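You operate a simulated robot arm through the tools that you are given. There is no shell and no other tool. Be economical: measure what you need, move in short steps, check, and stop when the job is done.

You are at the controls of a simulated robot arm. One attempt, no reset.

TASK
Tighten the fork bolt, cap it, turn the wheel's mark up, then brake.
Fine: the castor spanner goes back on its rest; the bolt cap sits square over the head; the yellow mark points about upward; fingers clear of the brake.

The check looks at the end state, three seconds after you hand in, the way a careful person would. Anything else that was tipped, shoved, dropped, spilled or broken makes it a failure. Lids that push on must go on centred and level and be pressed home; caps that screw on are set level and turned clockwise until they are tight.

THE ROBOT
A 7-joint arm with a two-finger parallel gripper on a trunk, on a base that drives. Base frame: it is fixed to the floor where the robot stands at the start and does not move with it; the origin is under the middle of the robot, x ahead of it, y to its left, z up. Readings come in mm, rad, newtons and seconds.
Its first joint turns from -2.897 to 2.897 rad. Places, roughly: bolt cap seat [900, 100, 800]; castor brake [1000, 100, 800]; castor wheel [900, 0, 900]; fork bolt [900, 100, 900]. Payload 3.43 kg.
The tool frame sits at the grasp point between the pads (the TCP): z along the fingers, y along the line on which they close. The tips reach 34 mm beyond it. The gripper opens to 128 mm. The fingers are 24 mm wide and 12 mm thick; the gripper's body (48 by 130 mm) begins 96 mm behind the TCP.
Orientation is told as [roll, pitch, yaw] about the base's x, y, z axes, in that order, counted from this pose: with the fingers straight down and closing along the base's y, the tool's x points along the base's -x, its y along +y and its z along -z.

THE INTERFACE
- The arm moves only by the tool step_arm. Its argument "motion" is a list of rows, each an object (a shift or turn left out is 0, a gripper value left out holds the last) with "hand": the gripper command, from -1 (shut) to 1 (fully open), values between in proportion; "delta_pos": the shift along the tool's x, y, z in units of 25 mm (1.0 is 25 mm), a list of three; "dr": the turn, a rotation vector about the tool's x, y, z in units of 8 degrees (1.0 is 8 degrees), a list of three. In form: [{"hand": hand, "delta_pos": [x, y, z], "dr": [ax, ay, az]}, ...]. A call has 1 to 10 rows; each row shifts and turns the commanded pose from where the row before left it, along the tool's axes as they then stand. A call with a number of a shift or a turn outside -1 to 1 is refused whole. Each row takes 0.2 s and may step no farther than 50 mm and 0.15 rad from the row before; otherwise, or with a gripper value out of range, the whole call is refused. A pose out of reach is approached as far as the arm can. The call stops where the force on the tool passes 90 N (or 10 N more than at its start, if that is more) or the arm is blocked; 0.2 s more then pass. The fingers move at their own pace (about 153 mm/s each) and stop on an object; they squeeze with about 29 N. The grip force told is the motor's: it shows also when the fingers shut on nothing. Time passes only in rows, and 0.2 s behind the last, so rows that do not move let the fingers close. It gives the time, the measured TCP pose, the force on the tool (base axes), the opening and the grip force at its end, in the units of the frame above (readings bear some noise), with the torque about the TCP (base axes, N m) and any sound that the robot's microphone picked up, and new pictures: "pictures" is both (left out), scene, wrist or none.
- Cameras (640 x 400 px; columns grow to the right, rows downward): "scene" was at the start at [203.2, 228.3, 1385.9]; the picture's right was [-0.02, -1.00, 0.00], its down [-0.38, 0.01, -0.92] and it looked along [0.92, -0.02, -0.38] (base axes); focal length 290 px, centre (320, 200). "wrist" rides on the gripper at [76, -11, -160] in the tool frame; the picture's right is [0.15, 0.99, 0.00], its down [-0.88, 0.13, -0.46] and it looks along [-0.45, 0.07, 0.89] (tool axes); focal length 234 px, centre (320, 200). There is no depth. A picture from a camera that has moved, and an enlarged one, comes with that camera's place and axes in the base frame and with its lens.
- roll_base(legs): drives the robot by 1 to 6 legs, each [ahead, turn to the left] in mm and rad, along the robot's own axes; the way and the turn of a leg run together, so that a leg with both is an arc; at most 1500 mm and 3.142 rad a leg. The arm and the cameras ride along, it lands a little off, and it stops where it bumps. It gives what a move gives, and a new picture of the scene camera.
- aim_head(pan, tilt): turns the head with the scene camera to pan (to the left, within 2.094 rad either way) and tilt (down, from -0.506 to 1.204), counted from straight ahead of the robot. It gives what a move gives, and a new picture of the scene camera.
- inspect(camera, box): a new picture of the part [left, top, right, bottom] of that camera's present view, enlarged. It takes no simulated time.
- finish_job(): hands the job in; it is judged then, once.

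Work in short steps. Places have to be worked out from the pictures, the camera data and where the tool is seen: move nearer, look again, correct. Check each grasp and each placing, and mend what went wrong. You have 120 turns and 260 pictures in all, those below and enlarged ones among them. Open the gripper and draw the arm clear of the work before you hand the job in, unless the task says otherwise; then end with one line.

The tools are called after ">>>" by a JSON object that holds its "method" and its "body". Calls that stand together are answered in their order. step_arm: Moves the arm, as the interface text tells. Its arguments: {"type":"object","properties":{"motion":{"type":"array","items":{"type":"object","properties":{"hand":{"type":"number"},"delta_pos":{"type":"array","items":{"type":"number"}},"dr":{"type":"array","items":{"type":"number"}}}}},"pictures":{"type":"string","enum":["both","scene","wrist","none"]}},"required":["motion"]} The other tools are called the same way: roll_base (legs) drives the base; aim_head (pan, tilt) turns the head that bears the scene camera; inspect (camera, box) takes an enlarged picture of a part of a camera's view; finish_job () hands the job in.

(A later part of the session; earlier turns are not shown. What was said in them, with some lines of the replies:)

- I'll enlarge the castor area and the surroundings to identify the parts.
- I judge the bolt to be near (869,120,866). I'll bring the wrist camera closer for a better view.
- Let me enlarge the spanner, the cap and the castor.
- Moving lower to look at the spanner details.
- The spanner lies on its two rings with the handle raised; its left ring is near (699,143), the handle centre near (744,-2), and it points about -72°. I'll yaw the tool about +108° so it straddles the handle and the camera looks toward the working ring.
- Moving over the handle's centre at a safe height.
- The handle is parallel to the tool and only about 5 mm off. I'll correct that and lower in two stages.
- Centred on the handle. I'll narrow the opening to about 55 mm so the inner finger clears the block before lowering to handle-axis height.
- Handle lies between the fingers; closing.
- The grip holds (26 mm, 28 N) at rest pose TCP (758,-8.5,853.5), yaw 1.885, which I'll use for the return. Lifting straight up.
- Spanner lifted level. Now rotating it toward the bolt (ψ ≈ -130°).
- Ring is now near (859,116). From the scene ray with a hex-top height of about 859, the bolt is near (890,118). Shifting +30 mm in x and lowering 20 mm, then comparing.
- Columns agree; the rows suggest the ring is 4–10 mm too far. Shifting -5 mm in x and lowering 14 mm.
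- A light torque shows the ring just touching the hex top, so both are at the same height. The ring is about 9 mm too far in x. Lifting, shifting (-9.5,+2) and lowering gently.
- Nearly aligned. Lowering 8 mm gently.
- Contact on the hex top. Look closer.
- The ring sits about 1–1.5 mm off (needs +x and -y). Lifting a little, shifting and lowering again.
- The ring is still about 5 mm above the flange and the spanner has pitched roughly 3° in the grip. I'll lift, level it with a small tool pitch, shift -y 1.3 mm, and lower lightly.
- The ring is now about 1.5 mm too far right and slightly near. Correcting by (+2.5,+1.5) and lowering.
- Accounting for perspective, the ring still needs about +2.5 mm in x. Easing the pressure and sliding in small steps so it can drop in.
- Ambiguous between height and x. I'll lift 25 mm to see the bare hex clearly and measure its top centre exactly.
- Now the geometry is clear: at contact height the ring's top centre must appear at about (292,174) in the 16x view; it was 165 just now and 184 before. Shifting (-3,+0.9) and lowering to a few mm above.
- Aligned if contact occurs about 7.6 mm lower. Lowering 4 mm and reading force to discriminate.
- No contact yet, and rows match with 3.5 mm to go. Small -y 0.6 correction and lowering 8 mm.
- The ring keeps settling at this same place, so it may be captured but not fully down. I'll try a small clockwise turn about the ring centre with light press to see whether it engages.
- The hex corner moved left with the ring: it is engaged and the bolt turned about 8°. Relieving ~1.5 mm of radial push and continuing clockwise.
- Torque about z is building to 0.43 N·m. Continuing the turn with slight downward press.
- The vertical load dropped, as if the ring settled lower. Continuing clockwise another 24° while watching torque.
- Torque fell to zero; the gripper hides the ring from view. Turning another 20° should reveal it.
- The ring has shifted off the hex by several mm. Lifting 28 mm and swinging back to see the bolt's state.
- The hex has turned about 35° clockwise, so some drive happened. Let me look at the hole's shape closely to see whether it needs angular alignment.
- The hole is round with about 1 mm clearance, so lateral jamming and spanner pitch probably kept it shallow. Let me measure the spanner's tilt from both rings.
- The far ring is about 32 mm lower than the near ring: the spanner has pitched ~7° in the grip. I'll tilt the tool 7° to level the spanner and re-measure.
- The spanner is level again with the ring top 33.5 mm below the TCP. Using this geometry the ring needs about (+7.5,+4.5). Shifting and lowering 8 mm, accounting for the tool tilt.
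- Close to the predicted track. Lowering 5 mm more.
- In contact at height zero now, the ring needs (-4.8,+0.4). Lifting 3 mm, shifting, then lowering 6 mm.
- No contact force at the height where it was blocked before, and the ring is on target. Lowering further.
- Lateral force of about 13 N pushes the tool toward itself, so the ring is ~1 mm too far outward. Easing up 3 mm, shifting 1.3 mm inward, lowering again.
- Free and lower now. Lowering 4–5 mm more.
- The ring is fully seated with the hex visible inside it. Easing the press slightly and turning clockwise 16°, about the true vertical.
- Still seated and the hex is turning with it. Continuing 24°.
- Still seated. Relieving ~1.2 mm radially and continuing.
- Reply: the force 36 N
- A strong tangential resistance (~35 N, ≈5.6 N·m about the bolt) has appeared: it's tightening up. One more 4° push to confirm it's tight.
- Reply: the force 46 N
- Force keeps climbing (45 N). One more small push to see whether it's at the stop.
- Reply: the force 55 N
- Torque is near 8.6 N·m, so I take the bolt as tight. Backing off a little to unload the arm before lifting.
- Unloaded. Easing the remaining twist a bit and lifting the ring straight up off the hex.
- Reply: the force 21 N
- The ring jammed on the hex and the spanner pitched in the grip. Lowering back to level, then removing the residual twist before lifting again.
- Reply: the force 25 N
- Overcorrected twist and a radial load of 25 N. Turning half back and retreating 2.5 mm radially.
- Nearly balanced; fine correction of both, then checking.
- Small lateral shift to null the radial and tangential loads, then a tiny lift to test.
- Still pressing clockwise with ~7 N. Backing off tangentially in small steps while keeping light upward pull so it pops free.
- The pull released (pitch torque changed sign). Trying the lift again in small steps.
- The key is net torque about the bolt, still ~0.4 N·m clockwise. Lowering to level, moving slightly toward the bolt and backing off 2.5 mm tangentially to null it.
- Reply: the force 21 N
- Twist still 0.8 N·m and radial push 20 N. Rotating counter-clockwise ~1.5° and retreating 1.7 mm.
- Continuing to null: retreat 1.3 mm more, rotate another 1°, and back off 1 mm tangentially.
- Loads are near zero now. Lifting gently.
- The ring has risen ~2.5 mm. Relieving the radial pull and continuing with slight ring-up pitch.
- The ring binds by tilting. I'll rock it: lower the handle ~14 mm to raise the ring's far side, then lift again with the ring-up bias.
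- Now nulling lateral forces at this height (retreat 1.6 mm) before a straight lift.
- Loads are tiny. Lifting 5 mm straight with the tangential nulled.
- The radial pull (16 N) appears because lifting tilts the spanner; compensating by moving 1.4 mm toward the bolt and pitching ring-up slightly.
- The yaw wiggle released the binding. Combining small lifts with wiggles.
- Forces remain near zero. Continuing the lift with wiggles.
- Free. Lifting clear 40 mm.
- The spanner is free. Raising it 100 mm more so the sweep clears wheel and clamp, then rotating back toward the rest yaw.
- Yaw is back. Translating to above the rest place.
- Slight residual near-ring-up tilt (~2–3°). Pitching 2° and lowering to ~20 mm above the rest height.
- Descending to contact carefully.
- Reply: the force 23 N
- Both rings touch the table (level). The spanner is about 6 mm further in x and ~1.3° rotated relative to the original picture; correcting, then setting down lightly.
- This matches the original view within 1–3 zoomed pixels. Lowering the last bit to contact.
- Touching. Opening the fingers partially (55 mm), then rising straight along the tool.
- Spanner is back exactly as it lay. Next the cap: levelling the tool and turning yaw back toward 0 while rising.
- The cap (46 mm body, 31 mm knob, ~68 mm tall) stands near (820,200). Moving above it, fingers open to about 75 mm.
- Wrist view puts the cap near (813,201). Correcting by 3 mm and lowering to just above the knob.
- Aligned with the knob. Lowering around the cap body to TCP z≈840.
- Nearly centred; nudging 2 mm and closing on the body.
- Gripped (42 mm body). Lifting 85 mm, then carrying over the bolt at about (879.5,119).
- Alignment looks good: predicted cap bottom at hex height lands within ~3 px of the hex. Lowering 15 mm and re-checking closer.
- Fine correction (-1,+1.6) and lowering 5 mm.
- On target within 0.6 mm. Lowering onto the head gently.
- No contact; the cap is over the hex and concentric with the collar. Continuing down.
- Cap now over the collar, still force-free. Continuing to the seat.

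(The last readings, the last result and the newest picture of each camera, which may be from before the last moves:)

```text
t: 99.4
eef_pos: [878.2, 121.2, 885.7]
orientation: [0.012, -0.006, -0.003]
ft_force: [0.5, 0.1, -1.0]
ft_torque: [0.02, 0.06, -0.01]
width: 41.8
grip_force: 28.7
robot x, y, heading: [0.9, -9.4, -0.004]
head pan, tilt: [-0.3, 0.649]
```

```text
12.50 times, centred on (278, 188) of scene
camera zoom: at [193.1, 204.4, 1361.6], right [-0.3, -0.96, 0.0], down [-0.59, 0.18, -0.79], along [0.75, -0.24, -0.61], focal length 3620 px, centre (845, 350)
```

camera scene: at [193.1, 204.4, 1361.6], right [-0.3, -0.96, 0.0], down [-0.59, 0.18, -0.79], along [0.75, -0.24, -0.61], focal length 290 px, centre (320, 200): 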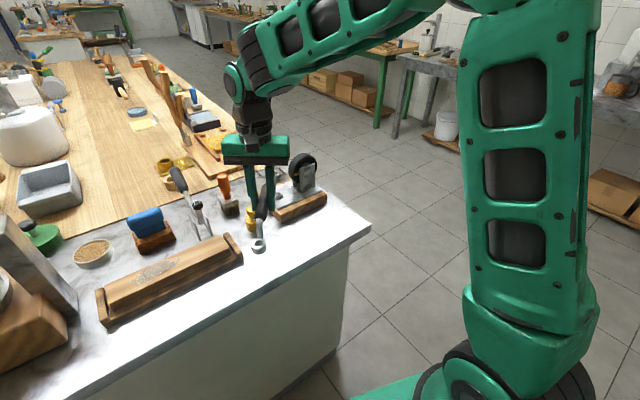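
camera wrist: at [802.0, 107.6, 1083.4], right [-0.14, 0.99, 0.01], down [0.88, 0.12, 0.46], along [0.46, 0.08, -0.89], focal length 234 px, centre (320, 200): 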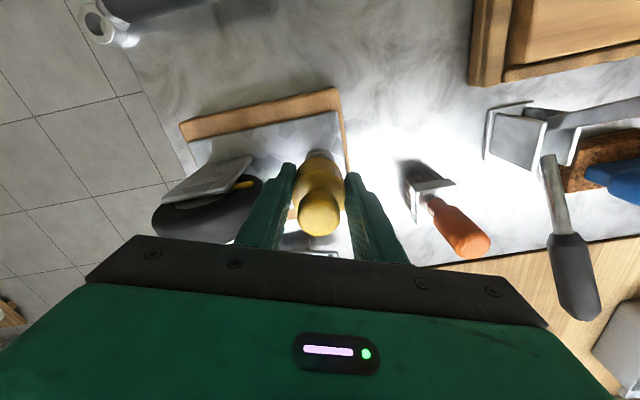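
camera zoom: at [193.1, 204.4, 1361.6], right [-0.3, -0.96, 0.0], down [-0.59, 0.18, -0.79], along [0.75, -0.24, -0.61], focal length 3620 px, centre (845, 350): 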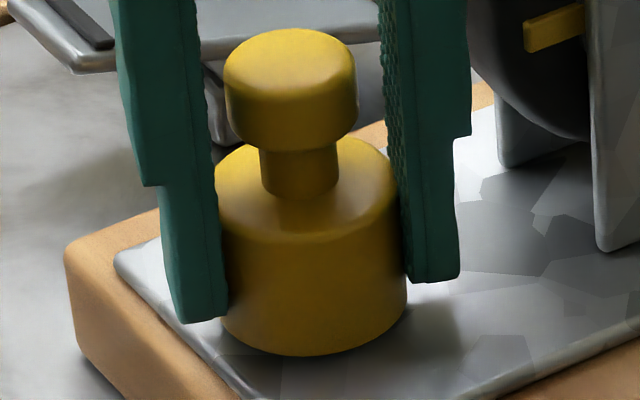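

Almost seated. Last small steps until force shows.

>>> {"method": "step_arm", "body": {"motion": [{"delta_pos": [0, 0, 0.06]}, {"delta_pos": [0, 0, 0.06]}, {}], "pictures": "none"}}

>>> {"method": "step_arm", "body": {"motion": [{"delta_pos": [0, 0, 0.06]}, {"delta_pos": [0, 0, 0.06]}, {}], "pictures": "none"}}

>>> {"method": "inspect", "body": {"camera": "scene", "box": [263, 172, 293, 204]}}

```text
t: 100.2
eef_pos: [877.4, 118.4, 882.7]
orientation: [0.011, -0.007, -0.002]
ft_force: [-0.3, -0.4, 5.7]
ft_torque: [-0.09, -0.06, 0.06]
width: 42.0
grip_force: 29.3
robot x, y, heading: [-2.1, -5.8, -0.001]
head pan, tilt: [-0.3, 0.649]
```

```text
t: 101.0
eef_pos: [878.2, 118.1, 882.1]
orientation: [0.009, -0.012, -0.002]
ft_force: [1.1, -1.7, 27.8]
ft_torque: [-0.17, -0.06, -0.04]
width: 42.6
grip_force: 29.1
robot x, y, heading: [2.0, -7.1, -0.001]
head pan, tilt: [-0.3, 0.649]
```

```text
12.50 times, centred on (278, 188) of scene
camera zoom: at [191.9, 204.1, 1361.8], right [-0.3, -0.96, 0.0], down [-0.59, 0.18, -0.79], along [0.75, -0.24, -0.61], focal length 3620 px, centre (845, 350)
```

zoom: 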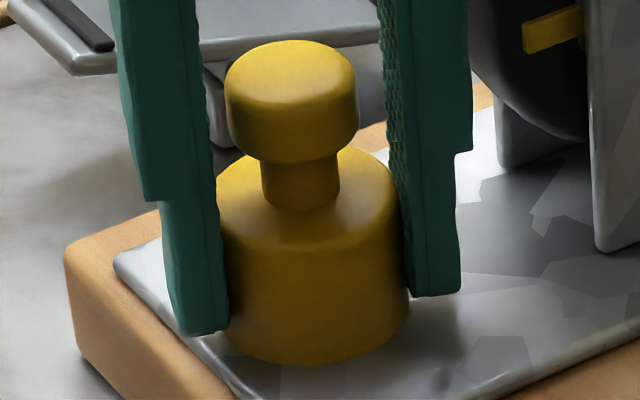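

Firm contact at 28 N with the cap bottom at plate height. One slightly harder press to be sure it's home, then release.

>>> {"method": "step_arm", "body": {"motion": [{"delta_pos": [0, 0, 0.08]}, {}, {"delta_pos": [0, 0, -0.12]}, {}], "pictures": "none"}}

>>> {"method": "step_arm", "body": {"motion": [{"hand": 0.0}, {}, {}, {"delta_pos": [0, 0, -0.5]}, {"delta_pos": [0, 0, -0.9]}, {"delta_pos": [0, 0, -0.9]}, {"delta_pos": [0, 0, -0.9]}, {}], "pictures": "wrist"}}

>>> {"method": "inspect", "body": {"camera": "scene", "box": [250, 140, 330, 210]}}

```text
t: 102.0
eef_pos: [875.7, 119.9, 879.3]
orientation: [0.01, -0.004, -0.002]
ft_force: [-0.2, 0.3, 2.1]
ft_torque: [0.03, -0.06, 0.02]
width: 42.1
grip_force: 29.3
robot x, y, heading: [0.7, -1.1, 0.004]
head pan, tilt: [-0.3, 0.649]
```

```text
t: 103.8
eef_pos: [875.5, 119.2, 960.5]
orientation: [0.009, -0.007, -0.003]
ft_force: [1.8, 0.0, -0.4]
ft_torque: [0.01, 0.0, -0.01]
width: 64.0
grip_force: 0.1
robot x, y, heading: [1.9, -8.2, 0.001]
head pan, tilt: [-0.3, 0.649]
camera wrist: at [799.0, 107.0, 1118.8], right [-0.14, 0.99, 0.01], down [0.88, 0.12, 0.46], along [0.46, 0.07, -0.89], focal length 234 px, centre (320, 200)
```

wrist: 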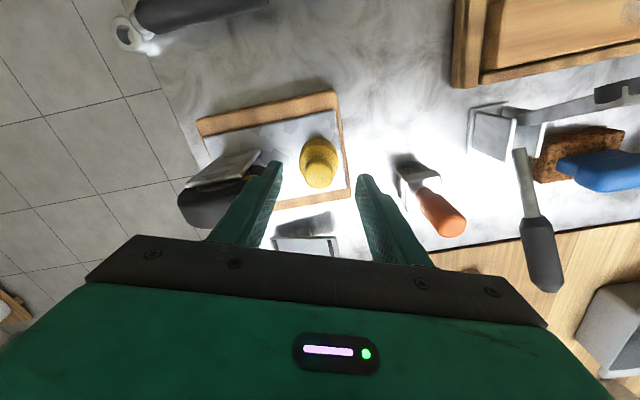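

```text
5.71 times, centred on (290, 175) of scene
camera zoom: at [193.1, 204.4, 1361.6], right [-0.3, -0.96, 0.0], down [-0.59, 0.18, -0.79], along [0.75, -0.24, -0.61], focal length 1655 px, centre (491, 343)
```

zoom: 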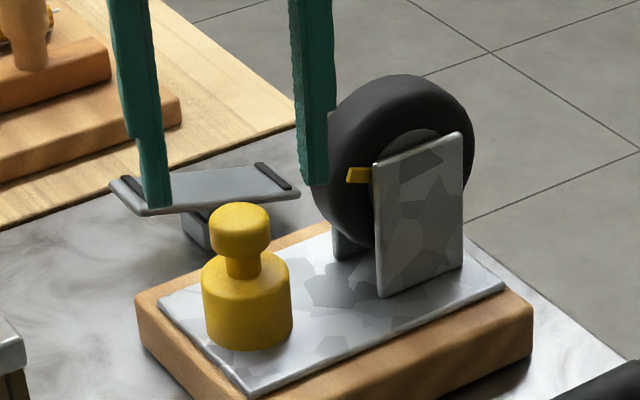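

Cap sits level over the head. Now the wheel: closing the fingers, rising and looking at it from above.

>>> {"method": "step_arm", "body": {"motion": [{"hand": -1, "delta_pos": [0, 0, -1]}, {"delta_pos": [0, 0, -0.8]}, {"delta_pos": [0.2, -0.9, 0]}, {"delta_pos": [0.2, -0.9, 0]}, {"delta_pos": [0.2, -0.9, 0]}, {"delta_pos": [0.2, -0.9, 0]}, {}], "pictures": "both"}}

>>> {"method": "inspect", "body": {"camera": "wrist", "box": [260, 100, 400, 240]}}

>>> {"method": "inspect", "body": {"camera": "scene", "box": [260, 140, 340, 210]}}

```text
t: 105.4
eef_pos: [854.0, 29.3, 1005.1]
orientation: [0.01, -0.006, -0.002]
ft_force: [-0.3, -0.4, 0.4]
ft_torque: [-0.01, 0.0, 0.01]
width: 0.0
grip_force: 29.5
robot x, y, heading: [3.5, -6.7, -0.0]
head pan, tilt: [-0.3, 0.649]
camera scene: at [193.1, 204.3, 1361.6], right [-0.3, -0.96, 0.0], down [-0.59, 0.18, -0.79], along [0.75, -0.24, -0.61], focal length 290 px, centre (320, 200)
camera wrist: at [777.8, 16.2, 1163.4], right [-0.15, 0.99, 0.01], down [0.88, 0.12, 0.46], along [0.46, 0.08, -0.89], focal length 234 px, centre (320, 200)
```

scene: 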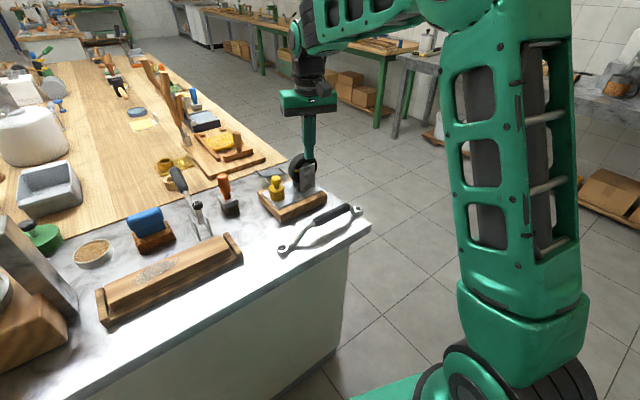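
wrist: 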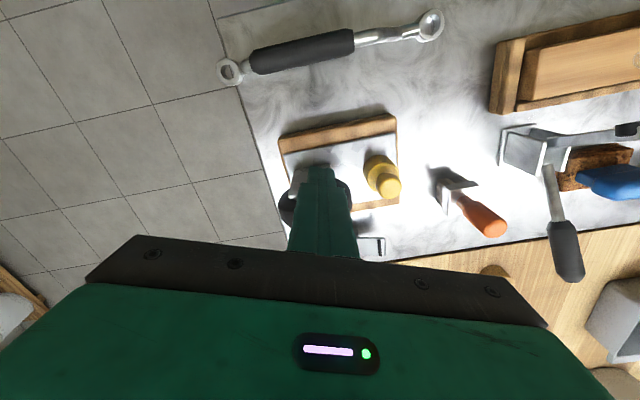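

```text
2.86 times, centred on (330, 170) of wrist
camera zoom: at [777.8, 16.2, 1163.4], right [-0.15, 0.99, 0.01], down [0.88, 0.12, 0.46], along [0.46, 0.08, -0.89], focal length 669 px, centre (291, 286)
```

zoom: 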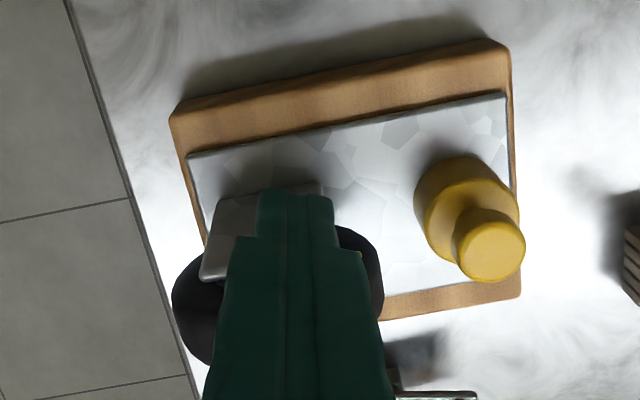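

```text
5.71 times, centred on (300, 175) of scene
camera zoom: at [193.1, 204.3, 1361.6], right [-0.3, -0.96, 0.0], down [-0.59, 0.18, -0.79], along [0.75, -0.24, -0.61], focal length 1655 px, centre (434, 343)
```

zoom: 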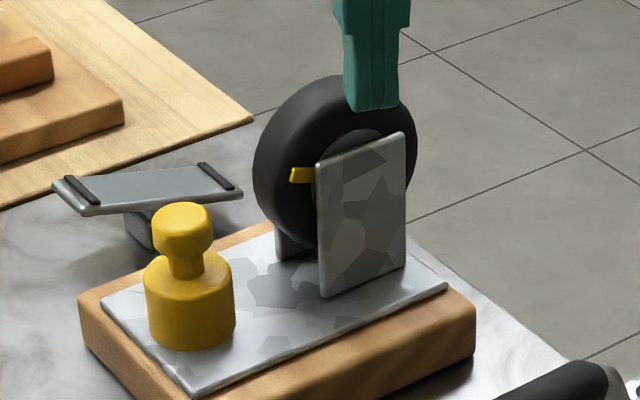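

Wheel centre is near (914,34), R≈46, top about z 950, with its plane yawed ~14°. Positioning the closed fingertips over the top slightly on the +y side.

>>> {"method": "step_arm", "body": {"motion": [{"delta_pos": [-0.75, 0.25, 0]}, {"delta_pos": [-0.75, 0.25, 0]}, {"delta_pos": [-0.75, 0.25, 0]}, {"delta_pos": [0, 0, 0.5]}, {}], "pictures": "wrist"}}

>>> {"method": "inspect", "body": {"camera": "scene", "box": [270, 130, 330, 190]}}

```text
t: 106.6
eef_pos: [913.2, 47.7, 992.9]
orientation: [0.012, -0.008, -0.002]
ft_force: [0.1, -0.5, 0.1]
ft_torque: [-0.02, -0.01, 0.02]
width: 0.0
grip_force: 28.8
robot x, y, heading: [1.9, -3.3, -0.002]
head pan, tilt: [-0.3, 0.649]
camera wrist: at [836.2, 35.1, 1150.9], right [-0.14, 0.99, 0.01], down [0.88, 0.12, 0.46], along [0.46, 0.07, -0.89], focal length 234 px, centre (320, 200)
```

wrist: 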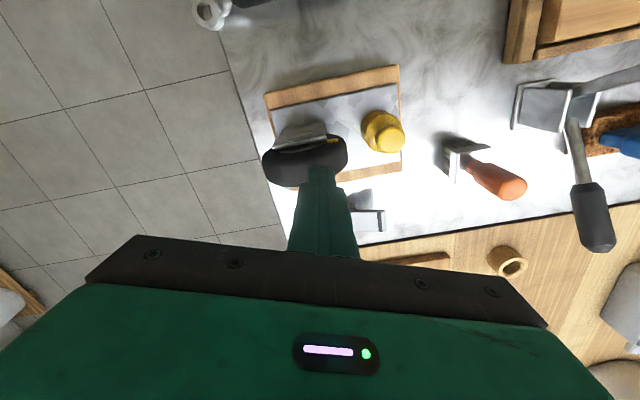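

```text
6.67 times, centred on (300, 160) of scene
camera zoom: at [193.1, 204.3, 1361.6], right [-0.3, -0.96, 0.0], down [-0.59, 0.18, -0.79], along [0.75, -0.24, -0.61], focal length 1930 px, centre (453, 467)
```

zoom: 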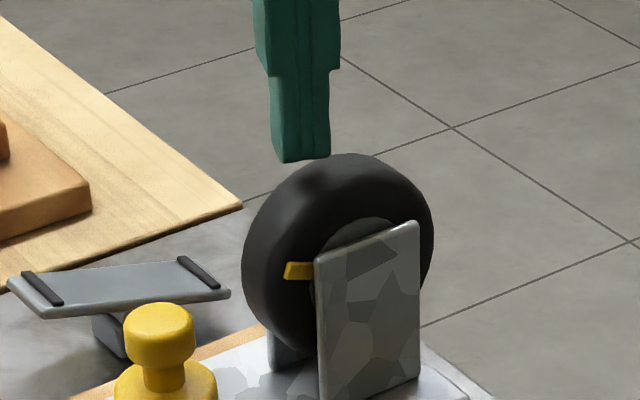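

>>> {"method": "inspect", "body": {"camera": "wrist", "box": [250, 100, 370, 220]}}

```text
3.33 times, centred on (310, 160) of wrist
camera zoom: at [836.2, 35.1, 1150.9], right [-0.14, 0.99, 0.01], down [0.88, 0.12, 0.46], along [0.46, 0.07, -0.89], focal length 781 px, centre (353, 333)
```

zoom: 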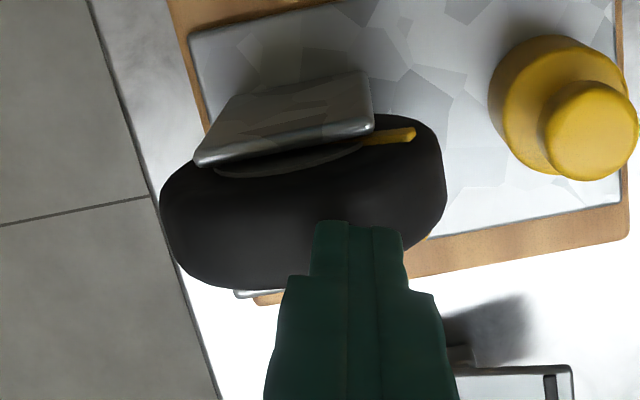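

The tips are over the tread (tread spans about x 896–930). Descending to contact.

>>> {"method": "step_arm", "body": {"motion": [{"delta_pos": [0.1, 0, 0.2]}, {"delta_pos": [0, 0, 0.12]}, {}], "pictures": "none"}}

>>> {"method": "step_arm", "body": {"motion": [{"delta_pos": [0, 0, 0.1]}, {}], "pictures": "none"}}

>>> {"method": "inspect", "body": {"camera": "scene", "box": [270, 130, 330, 190]}}

```text
t: 107.4
eef_pos: [909.2, 47.6, 984.6]
orientation: [0.01, -0.006, -0.002]
ft_force: [-0.7, 0.4, 0.7]
ft_torque: [0.02, 0.01, -0.03]
width: 0.0
grip_force: 29.2
robot x, y, heading: [-2.2, -3.9, -0.0]
head pan, tilt: [-0.3, 0.649]
```

```text
t: 108.0
eef_pos: [909.8, 46.9, 984.3]
orientation: [0.01, -0.009, -0.002]
ft_force: [-4.0, -1.4, 14.9]
ft_torque: [-0.17, -0.06, -0.03]
width: 0.0
grip_force: 28.8
robot x, y, heading: [3.7, -5.2, -0.001]
head pan, tilt: [-0.3, 0.649]
```

```text
6.67 times, centred on (300, 160) of scene
camera zoom: at [192.2, 204.3, 1361.7], right [-0.3, -0.96, 0.0], down [-0.59, 0.18, -0.79], along [0.75, -0.24, -0.61], focal length 1930 px, centre (453, 467)
```

zoom: 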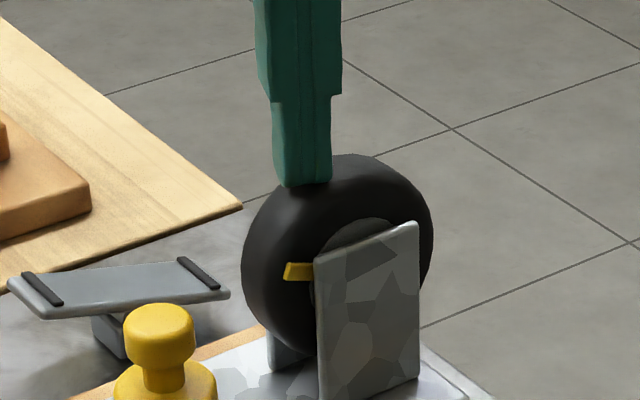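

Contact with 15 N. Dragging 20 mm in the wheel's tangent direction to test if it turns.

>>> {"method": "step_arm", "body": {"motion": [{"delta_pos": [-0.05, -0.2, -0.045]}, {"delta_pos": [-0.05, -0.2, -0.03]}, {"delta_pos": [-0.05, -0.2, 0]}, {"delta_pos": [-0.05, -0.2, 0.02]}, {}], "pictures": "none"}}

>>> {"method": "inspect", "body": {"camera": "scene", "box": [270, 130, 330, 190]}}

```text
t: 109.2
eef_pos: [915.3, 27.4, 985.6]
orientation: [0.01, -0.012, -0.002]
ft_force: [4.1, 4.7, 21.9]
ft_torque: [0.32, 0.06, -0.1]
width: 0.2
grip_force: 29.1
robot x, y, heading: [1.8, -3.7, -0.001]
head pan, tilt: [-0.3, 0.649]
```

```text
6.67 times, centred on (300, 160) of scene
camera zoom: at [192.3, 204.5, 1361.7], right [-0.3, -0.96, 0.0], down [-0.59, 0.18, -0.79], along [0.75, -0.24, -0.61], focal length 1930 px, centre (453, 467)
```

zoom: 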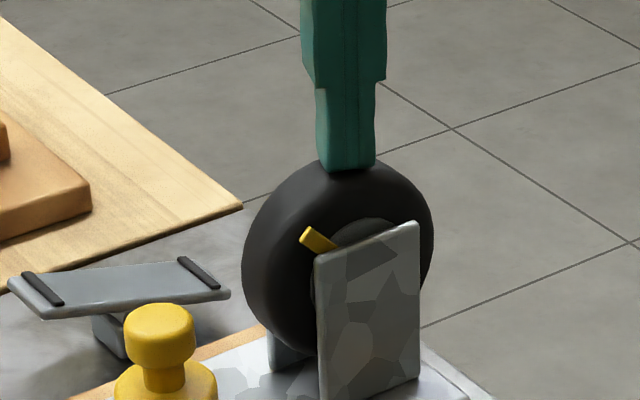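

It turns with the drag (~28°). Continuing 20 mm following the rim.

>>> {"method": "step_arm", "body": {"motion": [{"delta_pos": [-0.05, -0.2, 0.02]}, {"delta_pos": [-0.05, -0.2, 0.05]}, {"delta_pos": [-0.05, -0.2, 0.08]}, {"delta_pos": [-0.05, -0.2, 0.1]}, {}], "pictures": "none"}}

>>> {"method": "inspect", "body": {"camera": "scene", "box": [270, 130, 330, 190]}}

```text
t: 110.4
eef_pos: [922.4, 6.0, 981.0]
orientation: [0.009, -0.018, -0.004]
ft_force: [29.0, -9.2, 52.4]
ft_torque: [0.19, -0.44, -0.2]
width: 0.0
grip_force: 29.0
robot x, y, heading: [1.1, 0.7, -0.001]
head pan, tilt: [-0.3, 0.649]
```

```text
6.67 times, centred on (300, 160) of scene
camera zoom: at [192.1, 203.9, 1361.8], right [-0.3, -0.96, 0.0], down [-0.59, 0.18, -0.79], along [0.75, -0.24, -0.61], focal length 1930 px, centre (453, 467)
```

zoom: 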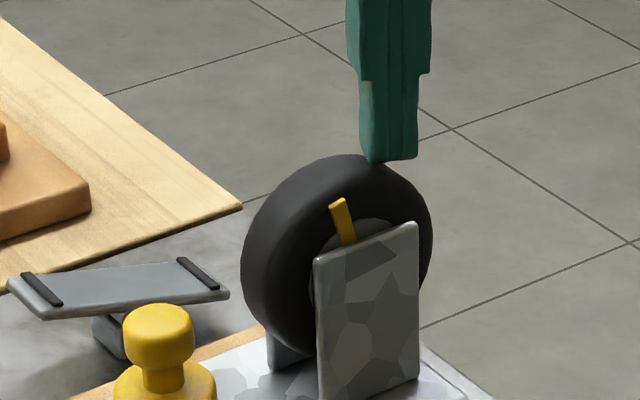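

The mark is now ~18° left of vertical. Lifting off, going back over the top and dragging another ~14 mm with lighter press.

>>> {"method": "step_arm", "body": {"motion": [{"delta_pos": [0, 0, -0.5]}, {"delta_pos": [0, 0, -0.3]}, {"delta_pos": [0.17, 0.66, 0]}, {"delta_pos": [0.17, 0.66, 0]}, {"delta_pos": [0, 0, 0.2]}, {}], "pictures": "none"}}

>>> {"method": "inspect", "body": {"camera": "scene", "box": [270, 130, 330, 190]}}

```text
t: 111.8
eef_pos: [910.8, 39.6, 991.3]
orientation: [0.01, -0.007, 0.001]
ft_force: [-0.5, 0.3, 0.5]
ft_torque: [0.01, -0.01, 0.01]
width: 0.0
grip_force: 28.9
robot x, y, heading: [1.6, -3.7, -0.004]
head pan, tilt: [-0.3, 0.649]
```

```text
6.67 times, centred on (300, 160) of scene
camera zoom: at [193.1, 204.3, 1361.6], right [-0.3, -0.96, 0.0], down [-0.59, 0.18, -0.79], along [0.75, -0.24, -0.61], focal length 1930 px, centre (453, 467)
```

zoom: 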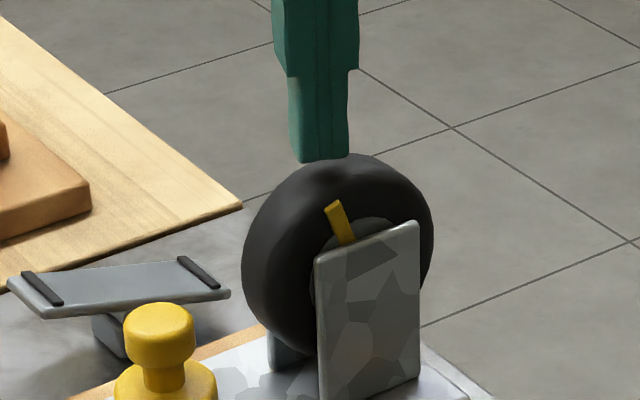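

Mark is about 22° short. Pressing lightly and dragging ~19 mm.

>>> {"method": "step_arm", "body": {"motion": [{"delta_pos": [0, 0, 0.15]}, {"delta_pos": [0, 0, 0.1]}, {"delta_pos": [-0.05, -0.19, -0.01]}, {"delta_pos": [-0.05, -0.19, 0.0]}, {"delta_pos": [-0.05, -0.19, 0.02]}, {"delta_pos": [-0.05, -0.19, 0.04]}, {}], "pictures": "none"}}

>>> {"method": "inspect", "body": {"camera": "scene", "box": [270, 130, 330, 190]}}

```text
t: 113.4
eef_pos: [916.2, 21.4, 984.6]
orientation: [0.011, -0.007, -0.002]
ft_force: [0.7, 1.4, 0.3]
ft_torque: [0.03, -0.02, 0.03]
width: 0.1
grip_force: 29.1
robot x, y, heading: [2.9, -1.1, 0.0]
head pan, tilt: [-0.3, 0.649]
```

```text
6.67 times, centred on (300, 160) of scene
camera zoom: at [193.1, 204.3, 1361.6], right [-0.3, -0.96, 0.0], down [-0.59, 0.18, -0.79], along [0.75, -0.24, -0.61], focal length 1930 px, centre (453, 467)
```

zoom: 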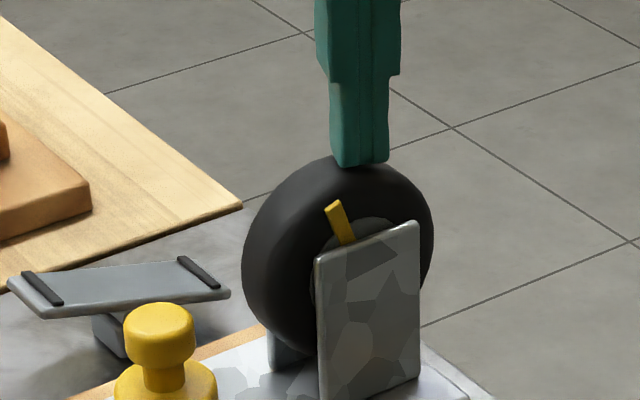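

No contact was made. Returning and pressing 3 mm deeper.

>>> {"method": "step_arm", "body": {"motion": [{"delta_pos": [0, 0, -0.25]}, {"delta_pos": [0.1, 0.38, 0]}, {"delta_pos": [0.1, 0.38, 0]}, {"delta_pos": [0, 0, 0.2]}, {"delta_pos": [0, 0, 0.12]}, {}], "pictures": "none"}}

```text
t: 114.8
eef_pos: [911.9, 40.4, 983.7]
orientation: [0.01, -0.01, -0.002]
ft_force: [-0.8, -1.2, 6.1]
ft_torque: [-0.08, 0.1, -0.02]
width: 0.1
grip_force: 28.4
robot x, y, heading: [2.1, -6.1, 0.004]
head pan, tilt: [-0.3, 0.649]
```

Contact at 6 N. Pressing 0.8 mm more and dragging ~18 mm.

>>> {"method": "step_arm", "body": {"motion": [{"delta_pos": [0, 0, 0.03]}, {"delta_pos": [-0.05, -0.19, -0.02]}, {"delta_pos": [-0.05, -0.19, 0.0]}, {"delta_pos": [-0.05, -0.19, 0.02]}, {"delta_pos": [-0.045, -0.17, 0.04]}, {}], "pictures": "none"}}

>>> {"method": "inspect", "body": {"camera": "scene", "box": [270, 130, 330, 190]}}

```text
t: 116.2
eef_pos: [918.1, 20.9, 984.3]
orientation: [0.011, -0.016, -0.004]
ft_force: [26.7, 3.7, 43.8]
ft_torque: [0.24, -0.47, -0.16]
width: 0.0
grip_force: 29.2
robot x, y, heading: [5.0, -2.8, -0.0]
head pan, tilt: [-0.3, 0.649]
```

```text
6.67 times, centred on (300, 160) of scene
camera zoom: at [192.4, 204.4, 1361.7], right [-0.3, -0.96, 0.0], down [-0.59, 0.18, -0.79], along [0.75, -0.24, -0.61], focal length 1930 px, centre (453, 467)
```

zoom: 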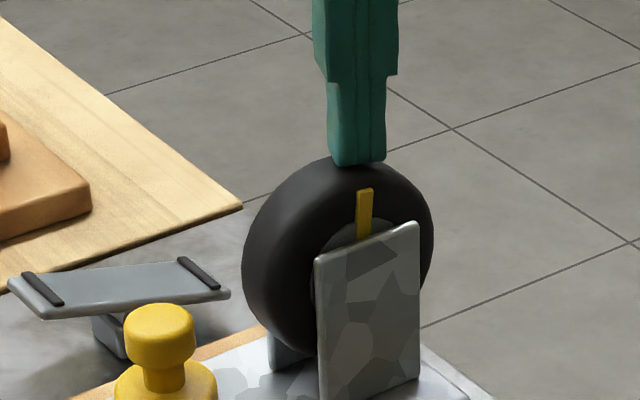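

The mark now points straight up. Lifting off vertically.

>>> {"method": "step_arm", "body": {"motion": [{"delta_pos": [0, 0, -0.2]}, {"delta_pos": [0, 0, -0.8]}, {"delta_pos": [0, 0, -1]}, {}], "pictures": "wrist"}}

>>> {"method": "inspect", "body": {"camera": "scene", "box": [260, 130, 330, 200]}}

>>> {"method": "inspect", "body": {"camera": "wrist", "box": [240, 110, 400, 250]}}

```text
t: 117.2
eef_pos: [915.0, 18.6, 1030.4]
orientation: [0.01, -0.005, -0.002]
ft_force: [0.6, -0.7, 0.2]
ft_torque: [0.03, -0.02, -0.01]
width: 0.0
grip_force: 29.0
robot x, y, heading: [-1.1, -6.1, 0.003]
head pan, tilt: [-0.3, 0.649]
camera wrist: at [838.8, 7.8, 1188.8], right [-0.14, 0.99, 0.01], down [0.88, 0.12, 0.46], along [0.46, 0.07, -0.89], focal length 234 px, centre (320, 200)
```

wrist: 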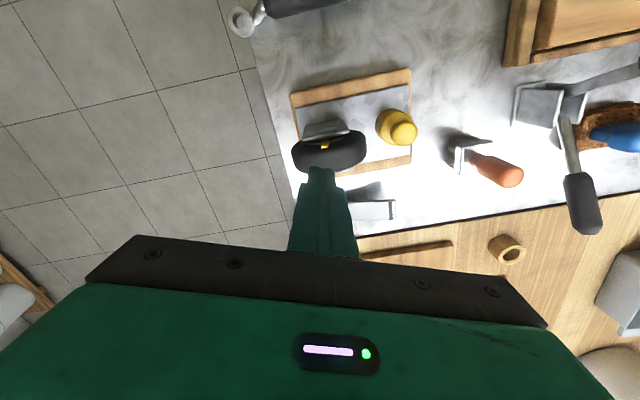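

```text
5.71 times, centred on (295, 165) of scene
camera zoom: at [193.1, 204.3, 1361.6], right [-0.3, -0.96, 0.0], down [-0.59, 0.18, -0.79], along [0.75, -0.24, -0.61], focal length 1655 px, centre (463, 400)
```

zoom: 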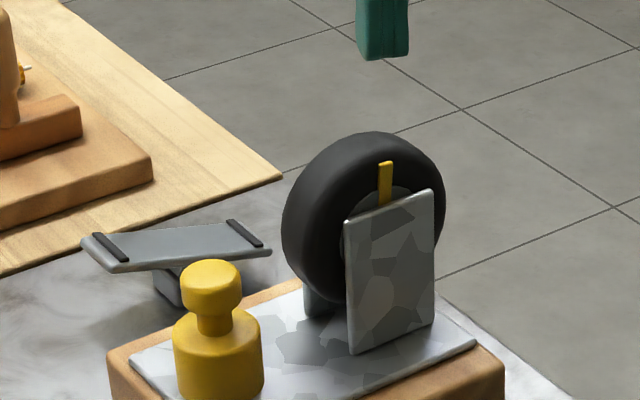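

```text
2.86 times, centred on (320, 180) of wrist
camera zoom: at [838.8, 7.8, 1188.8], right [-0.14, 0.99, 0.01], down [0.88, 0.12, 0.46], along [0.46, 0.07, -0.89], focal length 669 px, centre (320, 257)
```

zoom: 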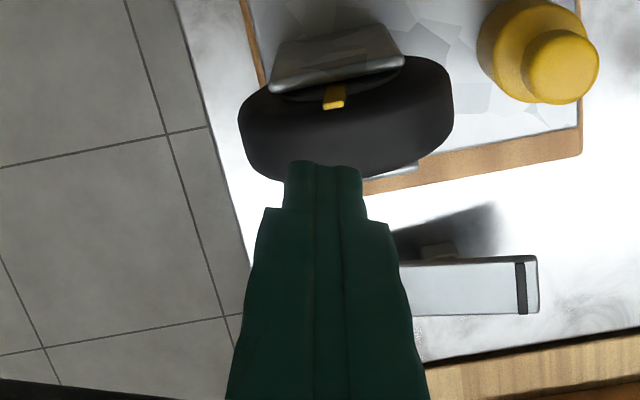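

Wheel mark is up. The brake pedal is near x≈1015–1025, beyond comfortable reach, so I drive the base forward 120 mm with the arm raised.

>>> {"method": "step_arm", "body": {"motion": [{"delta_pos": [0.5, 0.5, -0.8]}, {"delta_pos": [0.8, 0.8, -0.8]}, {"delta_pos": [0.8, 0.8, 0]}, {"delta_pos": [0.8, 0.8, 0]}, {"delta_pos": [0.8, 0.8, 0]}, {}], "pictures": "none"}}

>>> {"method": "roll_base", "body": {"legs": [[120, 0]]}}

>>> {"method": "inspect", "body": {"camera": "wrist", "box": [160, 60, 480, 260]}}

```text
t: 118.6
eef_pos: [822.2, 112.2, 1071.1]
orientation: [0.011, -0.008, -0.001]
ft_force: [0.3, 0.7, 0.3]
ft_torque: [0.03, 0.03, -0.01]
width: 0.1
grip_force: 29.3
robot x, y, heading: [2.5, -1.4, 0.003]
head pan, tilt: [-0.3, 0.649]
```

```text
t: 119.8
eef_pos: [940.4, 110.6, 1070.2]
orientation: [0.011, -0.007, -0.004]
ft_force: [0.2, 0.1, -0.4]
ft_torque: [-0.01, -0.02, -0.04]
width: 0.0
grip_force: 29.0
robot x, y, heading: [117.1, -3.6, -0.003]
head pan, tilt: [-0.3, 0.649]
camera scene: at [312.8, 204.3, 1361.6], right [-0.3, -0.95, 0.0], down [-0.59, 0.18, -0.79], along [0.75, -0.24, -0.61], focal length 290 px, centre (320, 200)
```

scene: 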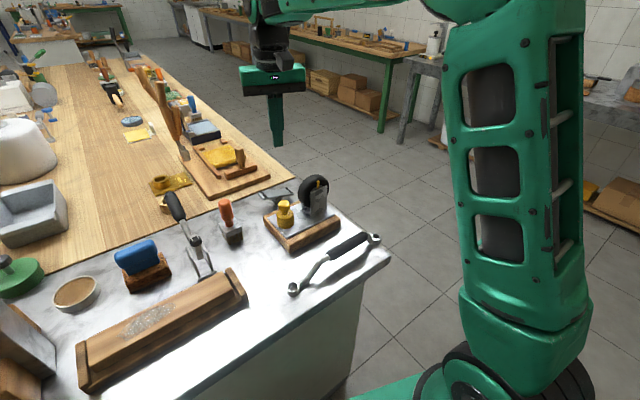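

```text
2.00 times, centred on (320, 160) of wrist
camera zoom: at [864.8, 99.5, 1229.0], right [-0.14, 0.99, 0.01], down [0.88, 0.12, 0.46], along [0.46, 0.07, -0.89], focal length 468 px, centre (320, 280)
```

zoom: 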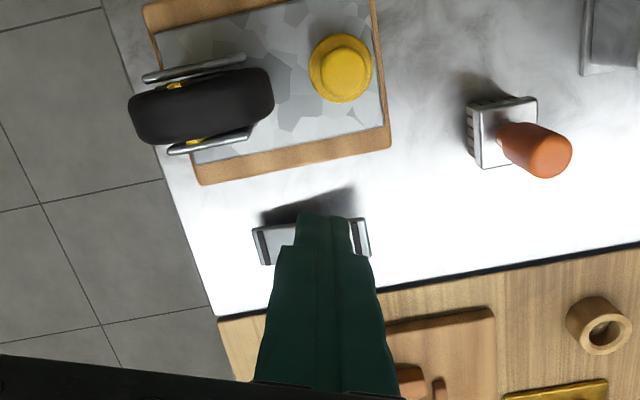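

I'll shift sideways in +y to get an unobstructed view of the pedal.

>>> {"method": "step_arm", "body": {"motion": [{"delta_pos": [0, 1, 0]}, {"delta_pos": [0, 1, 0]}, {"delta_pos": [0, 1, 0.8]}, {"delta_pos": [0, 0.5, 0.8]}, {}], "pictures": "none"}}

>>> {"method": "inspect", "body": {"camera": "wrist", "box": [180, 100, 320, 220]}}

>>> {"method": "inspect", "body": {"camera": "scene", "box": [250, 165, 310, 215]}}

```text
t: 121.0
eef_pos: [925.3, 200.7, 1042.0]
orientation: [0.01, -0.018, -0.003]
ft_force: [-0.8, -0.9, 0.4]
ft_torque: [0.01, -0.01, 0.02]
width: 0.0
grip_force: 28.2
robot x, y, heading: [121.4, -4.8, -0.005]
head pan, tilt: [-0.3, 0.649]
```

```text
3.33 times, centred on (250, 160) of wrist
camera zoom: at [848.1, 188.9, 1199.1], right [-0.14, 0.99, 0.01], down [0.87, 0.12, 0.47], along [0.47, 0.07, -0.88], focal length 781 px, centre (553, 333)
```

zoom: 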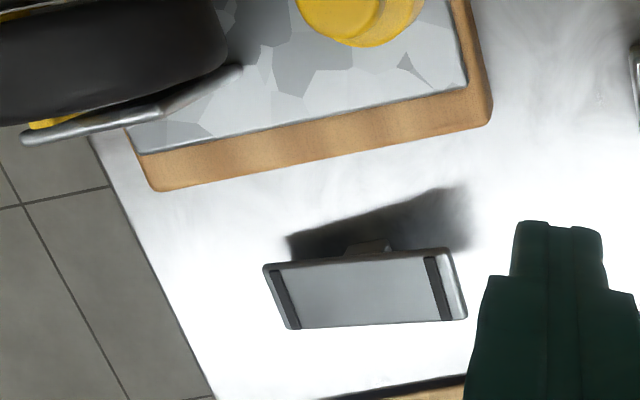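

```text
8.00 times, centred on (280, 190) of scene
camera zoom: at [312.8, 204.2, 1361.6], right [-0.3, -0.95, 0.0], down [-0.59, 0.18, -0.79], along [0.75, -0.24, -0.61], focal length 2317 px, centre (640, 280)
```

zoom: 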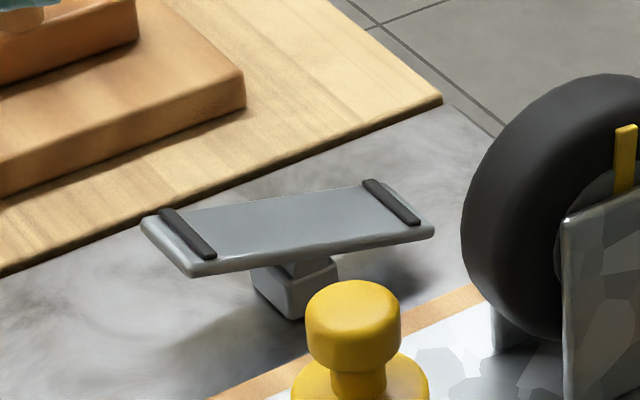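

The pedal is a rocker whose +y end is raised, near (1017,155). I'll bring the closed fingertips above that end.

>>> {"method": "step_arm", "body": {"motion": [{"delta_pos": [-0.92, -0.46, 0.5]}, {"delta_pos": [-0.92, -0.46, 0.5]}, {"delta_pos": [-0.92, -0.46, 0.6]}, {"delta_pos": [-0.92, -0.46, 0.6]}, {}], "pictures": "none"}}

>>> {"method": "inspect", "body": {"camera": "wrist", "box": [240, 80, 400, 220]}}

>>> {"method": "inspect", "body": {"camera": "scene", "box": [240, 130, 310, 215]}}

```text
t: 122.2
eef_pos: [1023.5, 152.9, 987.0]
orientation: [0.01, -0.02, -0.003]
ft_force: [0.5, -0.2, 0.0]
ft_torque: [0.01, 0.01, -0.01]
width: 0.1
grip_force: 29.2
robot x, y, heading: [121.7, -5.7, 0.004]
head pan, tilt: [-0.3, 0.649]
```

```text
2.86 times, centred on (320, 150) of wrist
camera zoom: at [944.2, 140.8, 1143.6], right [-0.14, 0.99, 0.01], down [0.87, 0.12, 0.47], along [0.47, 0.07, -0.88], focal length 669 px, centre (320, 343)
```

zoom: 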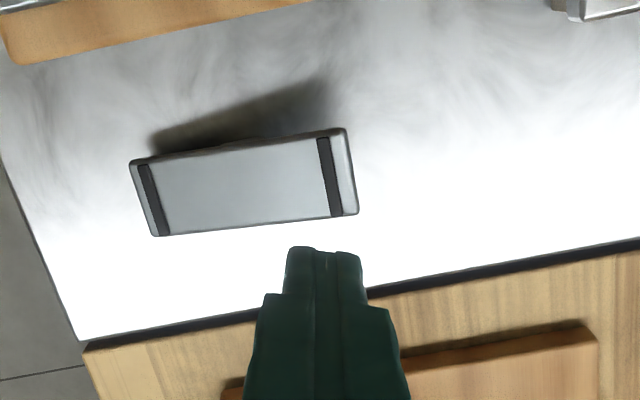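

```text
4.71 times, centred on (275, 172) of scene
camera zoom: at [312.9, 204.2, 1361.6], right [-0.3, -0.95, 0.0], down [-0.59, 0.18, -0.79], along [0.75, -0.24, -0.61], focal length 1363 px, centre (532, 329)
```

zoom: 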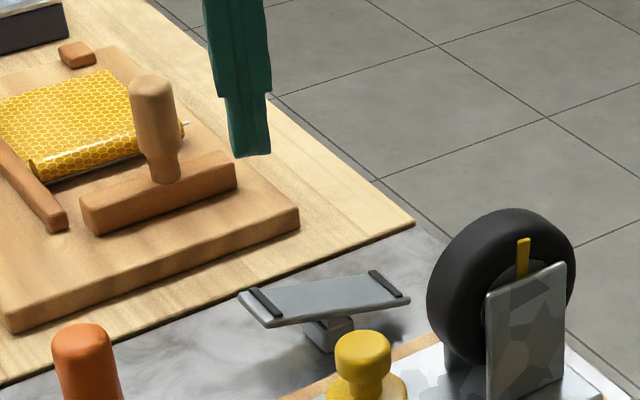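

Pedal's raised end is ~4 mm nearer and 3 mm to +y. Correcting and descending to just above it.

>>> {"method": "step_arm", "body": {"motion": [{"delta_pos": [0.18, 0.08, 0.9]}, {"delta_pos": [0, 0, 0.9]}, {"delta_pos": [0, 0, 0.9]}, {"delta_pos": [0, 0, 0.8]}, {}], "pictures": "none"}}

>>> {"method": "inspect", "body": {"camera": "wrist", "box": [220, 80, 400, 220]}}

>>> {"method": "inspect", "body": {"camera": "scene", "box": [250, 165, 310, 215]}}

```text
t: 123.4
eef_pos: [1019.1, 155.6, 900.6]
orientation: [0.012, -0.019, -0.004]
ft_force: [0.9, 0.1, 0.6]
ft_torque: [-0.07, 0.0, 0.03]
width: 0.0
grip_force: 29.1
robot x, y, heading: [120.2, -4.8, -0.004]
head pan, tilt: [-0.3, 0.649]
```

```text
2.86 times, centred on (310, 150) of wrist
camera zoom: at [940.5, 143.8, 1056.6], right [-0.14, 0.99, 0.01], down [0.87, 0.12, 0.47], along [0.47, 0.07, -0.88], focal length 669 px, centre (349, 343)
```

zoom: 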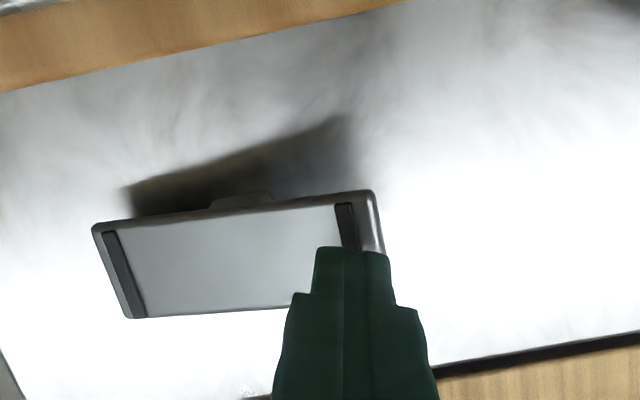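

```text
8.00 times, centred on (280, 190) of scene
camera zoom: at [312.9, 204.2, 1361.6], right [-0.3, -0.95, 0.0], down [-0.59, 0.18, -0.79], along [0.75, -0.24, -0.61], focal length 2317 px, centre (640, 280)
```

zoom: 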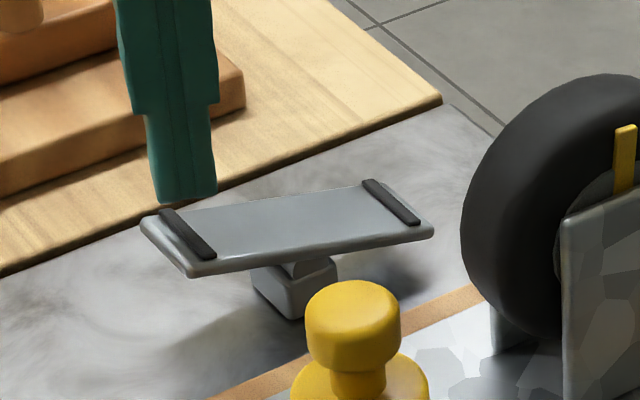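

Tips are ~20 mm above the raised end. Shifting 4 mm nearer and pressing down stepwise.

>>> {"method": "step_arm", "body": {"motion": [{"delta_pos": [0.15, 0, 0.4]}, {"delta_pos": [0, 0, 0.3]}, {"delta_pos": [0, 0, 0.2]}, {}], "pictures": "none"}}

>>> {"method": "inspect", "body": {"camera": "scene", "box": [250, 165, 310, 215]}}

```text
t: 124.4
eef_pos: [1014.9, 156.5, 877.7]
orientation: [0.01, -0.019, -0.002]
ft_force: [-1.6, 1.1, 0.7]
ft_torque: [0.05, 0.05, -0.01]
width: 0.0
grip_force: 28.2
robot x, y, heading: [122.9, -4.3, 0.002]
head pan, tilt: [-0.3, 0.649]
```

```text
8.00 times, centred on (280, 190) of scene
camera zoom: at [312.9, 204.2, 1361.6], right [-0.3, -0.95, 0.0], down [-0.59, 0.18, -0.79], along [0.75, -0.24, -0.61], focal length 2317 px, centre (640, 280)
```

zoom: 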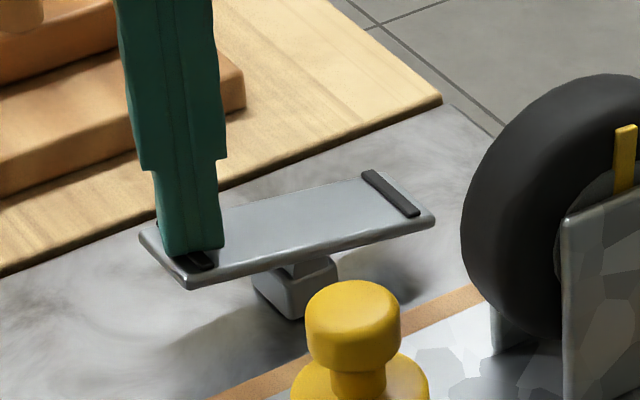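

The pedal is tipping with little force. Pressing further.

>>> {"method": "step_arm", "body": {"motion": [{"delta_pos": [0, 0, 0.2]}, {"delta_pos": [0, 0, 0.2]}, {"delta_pos": [0, 0, 0.2]}, {}], "pictures": "none"}}

>>> {"method": "inspect", "body": {"camera": "scene", "box": [250, 165, 310, 215]}}

```text
t: 125.4
eef_pos: [1014.5, 157.0, 864.4]
orientation: [0.011, -0.017, -0.003]
ft_force: [-0.4, 0.0, 1.1]
ft_torque: [-0.02, 0.03, -0.03]
width: 0.1
grip_force: 28.9
robot x, y, heading: [121.8, -3.3, -0.0]
head pan, tilt: [-0.3, 0.649]
```

```text
8.00 times, centred on (280, 190) of scene
camera zoom: at [312.9, 204.2, 1361.6], right [-0.3, -0.95, 0.0], down [-0.59, 0.18, -0.79], along [0.75, -0.24, -0.61], focal length 2317 px, centre (640, 280)
```

zoom: 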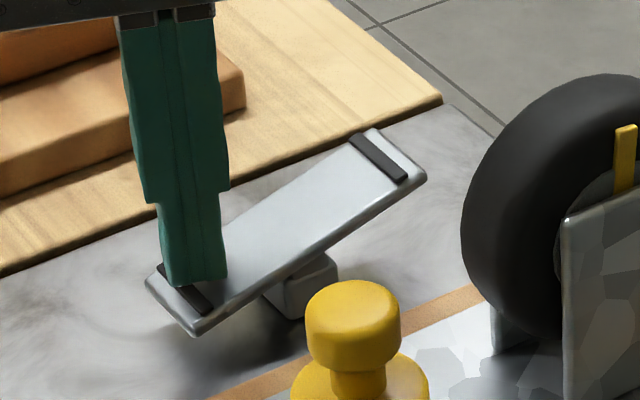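

The rocker has flipped over. A gentle final press to confirm it's at its stop.

>>> {"method": "step_arm", "body": {"motion": [{"delta_pos": [0, 0, 0.15]}, {"delta_pos": [0, 0, 0.15]}, {"delta_pos": [0, 0, 0.1]}, {}], "pictures": "none"}}

>>> {"method": "inspect", "body": {"camera": "scene", "box": [250, 165, 310, 215]}}

```text
t: 126.4
eef_pos: [1016.9, 157.6, 860.1]
orientation: [0.014, -0.033, -0.004]
ft_force: [-12.8, -5.0, 75.2]
ft_torque: [-0.94, -0.47, -0.18]
width: 0.2
grip_force: 29.1
robot x, y, heading: [125.2, -4.1, -0.001]
head pan, tilt: [-0.3, 0.649]
```

```text
8.00 times, centred on (280, 190) of scene
camera zoom: at [309.1, 203.5, 1362.2], right [-0.3, -0.95, 0.0], down [-0.59, 0.18, -0.79], along [0.75, -0.24, -0.61], focal length 2317 px, centre (640, 280)
```

zoom: 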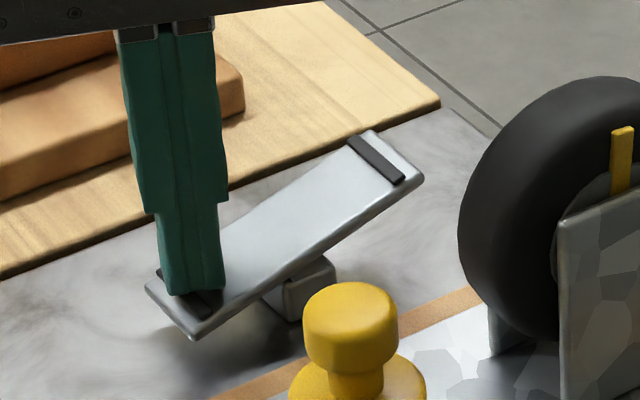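

At the hard stop (75 N). Releasing: raising straight up and clear, then checking the final scene.

>>> {"method": "step_arm", "body": {"motion": [{"delta_pos": [0, 0, -0.6]}, {"delta_pos": [0, 0, -1]}, {"delta_pos": [0, 0, -1]}, {"delta_pos": [0, 0, -1]}, {"delta_pos": [0, 0, -1]}, {"delta_pos": [0, 0, -1]}, {"delta_pos": [0.9, 0, -1]}, {"delta_pos": [0.9, 0, -1]}, {"delta_pos": [0.9, 0, 0]}, {"hand": 0.3, "delta_pos": [0.9, 0, 0]}], "pictures": "both"}}

>>> {"method": "inspect", "body": {"camera": "scene", "box": [240, 160, 400, 300]}}

>>> {"method": "inspect", "body": {"camera": "scene", "box": [250, 165, 340, 255]}}

```text
t: 128.6
eef_pos: [923.0, 156.1, 1040.5]
orientation: [0.012, -0.02, -0.005]
ft_force: [0.3, 0.2, -0.4]
ft_torque: [-0.01, 0.01, -0.03]
width: 83.4
grip_force: 0.1
robot x, y, heading: [117.7, -3.3, -0.001]
head pan, tilt: [-0.3, 0.649]
camera scene: at [313.2, 204.3, 1361.6], right [-0.3, -0.95, 0.0], down [-0.59, 0.18, -0.79], along [0.75, -0.24, -0.62], focal length 290 px, centre (320, 200)
camera wrist: at [844.5, 143.5, 1197.3], right [-0.14, 0.99, 0.01], down [0.87, 0.12, 0.47], along [0.47, 0.07, -0.88], focal length 234 px, centre (320, 200)
```

scene: 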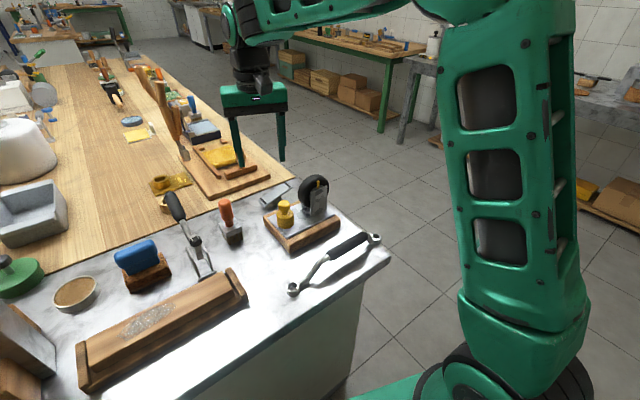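
wrist: 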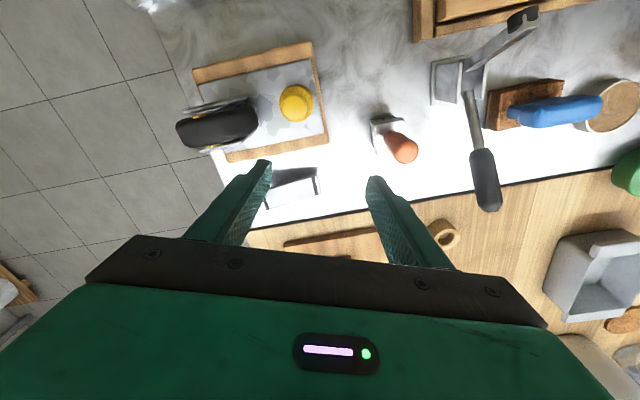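

```text
2.86 times, centred on (320, 230) of scene
camera zoom: at [313.2, 204.3, 1361.6], right [-0.3, -0.95, 0.0], down [-0.59, 0.18, -0.79], along [0.75, -0.24, -0.62], focal length 827 px, centre (320, 114)
```

zoom: 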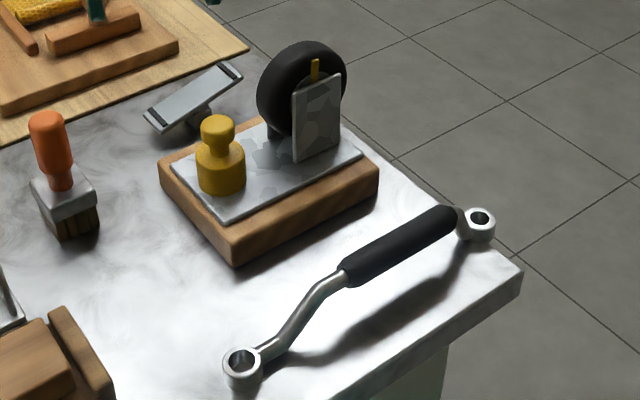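

```text
4.44 times, centred on (295, 210) of scene
camera zoom: at [313.2, 204.3, 1361.6], right [-0.3, -0.95, 0.0], down [-0.59, 0.18, -0.79], along [0.75, -0.24, -0.62], focal length 1287 px, centre (431, 156)
```

zoom: 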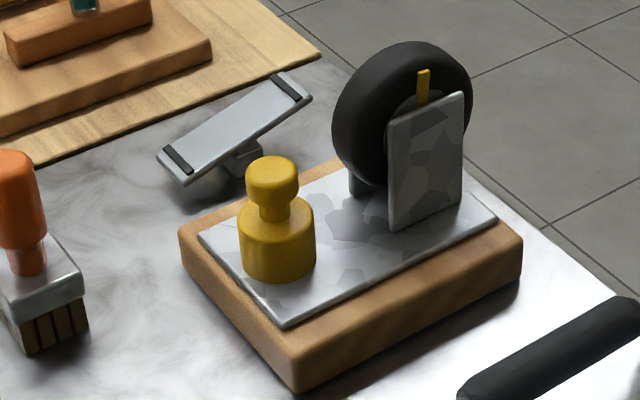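

Everything checks in the last picture: spanner back where it lay, cap level over the head, mark up, brake pedal tipped over and fingers clear. Handing in.

>>> {"method": "finish_job", "body": {}}

```text
The job is handed in.
```

The job is handed in: I tightened the bolt until it resisted at about 8.6 N·m, capped it, turned the mark up and pressed the brake pedal to its stop. The spanner is back where it lay and the arm is clear. I did not try turning the wheel to confirm that the brake holds.
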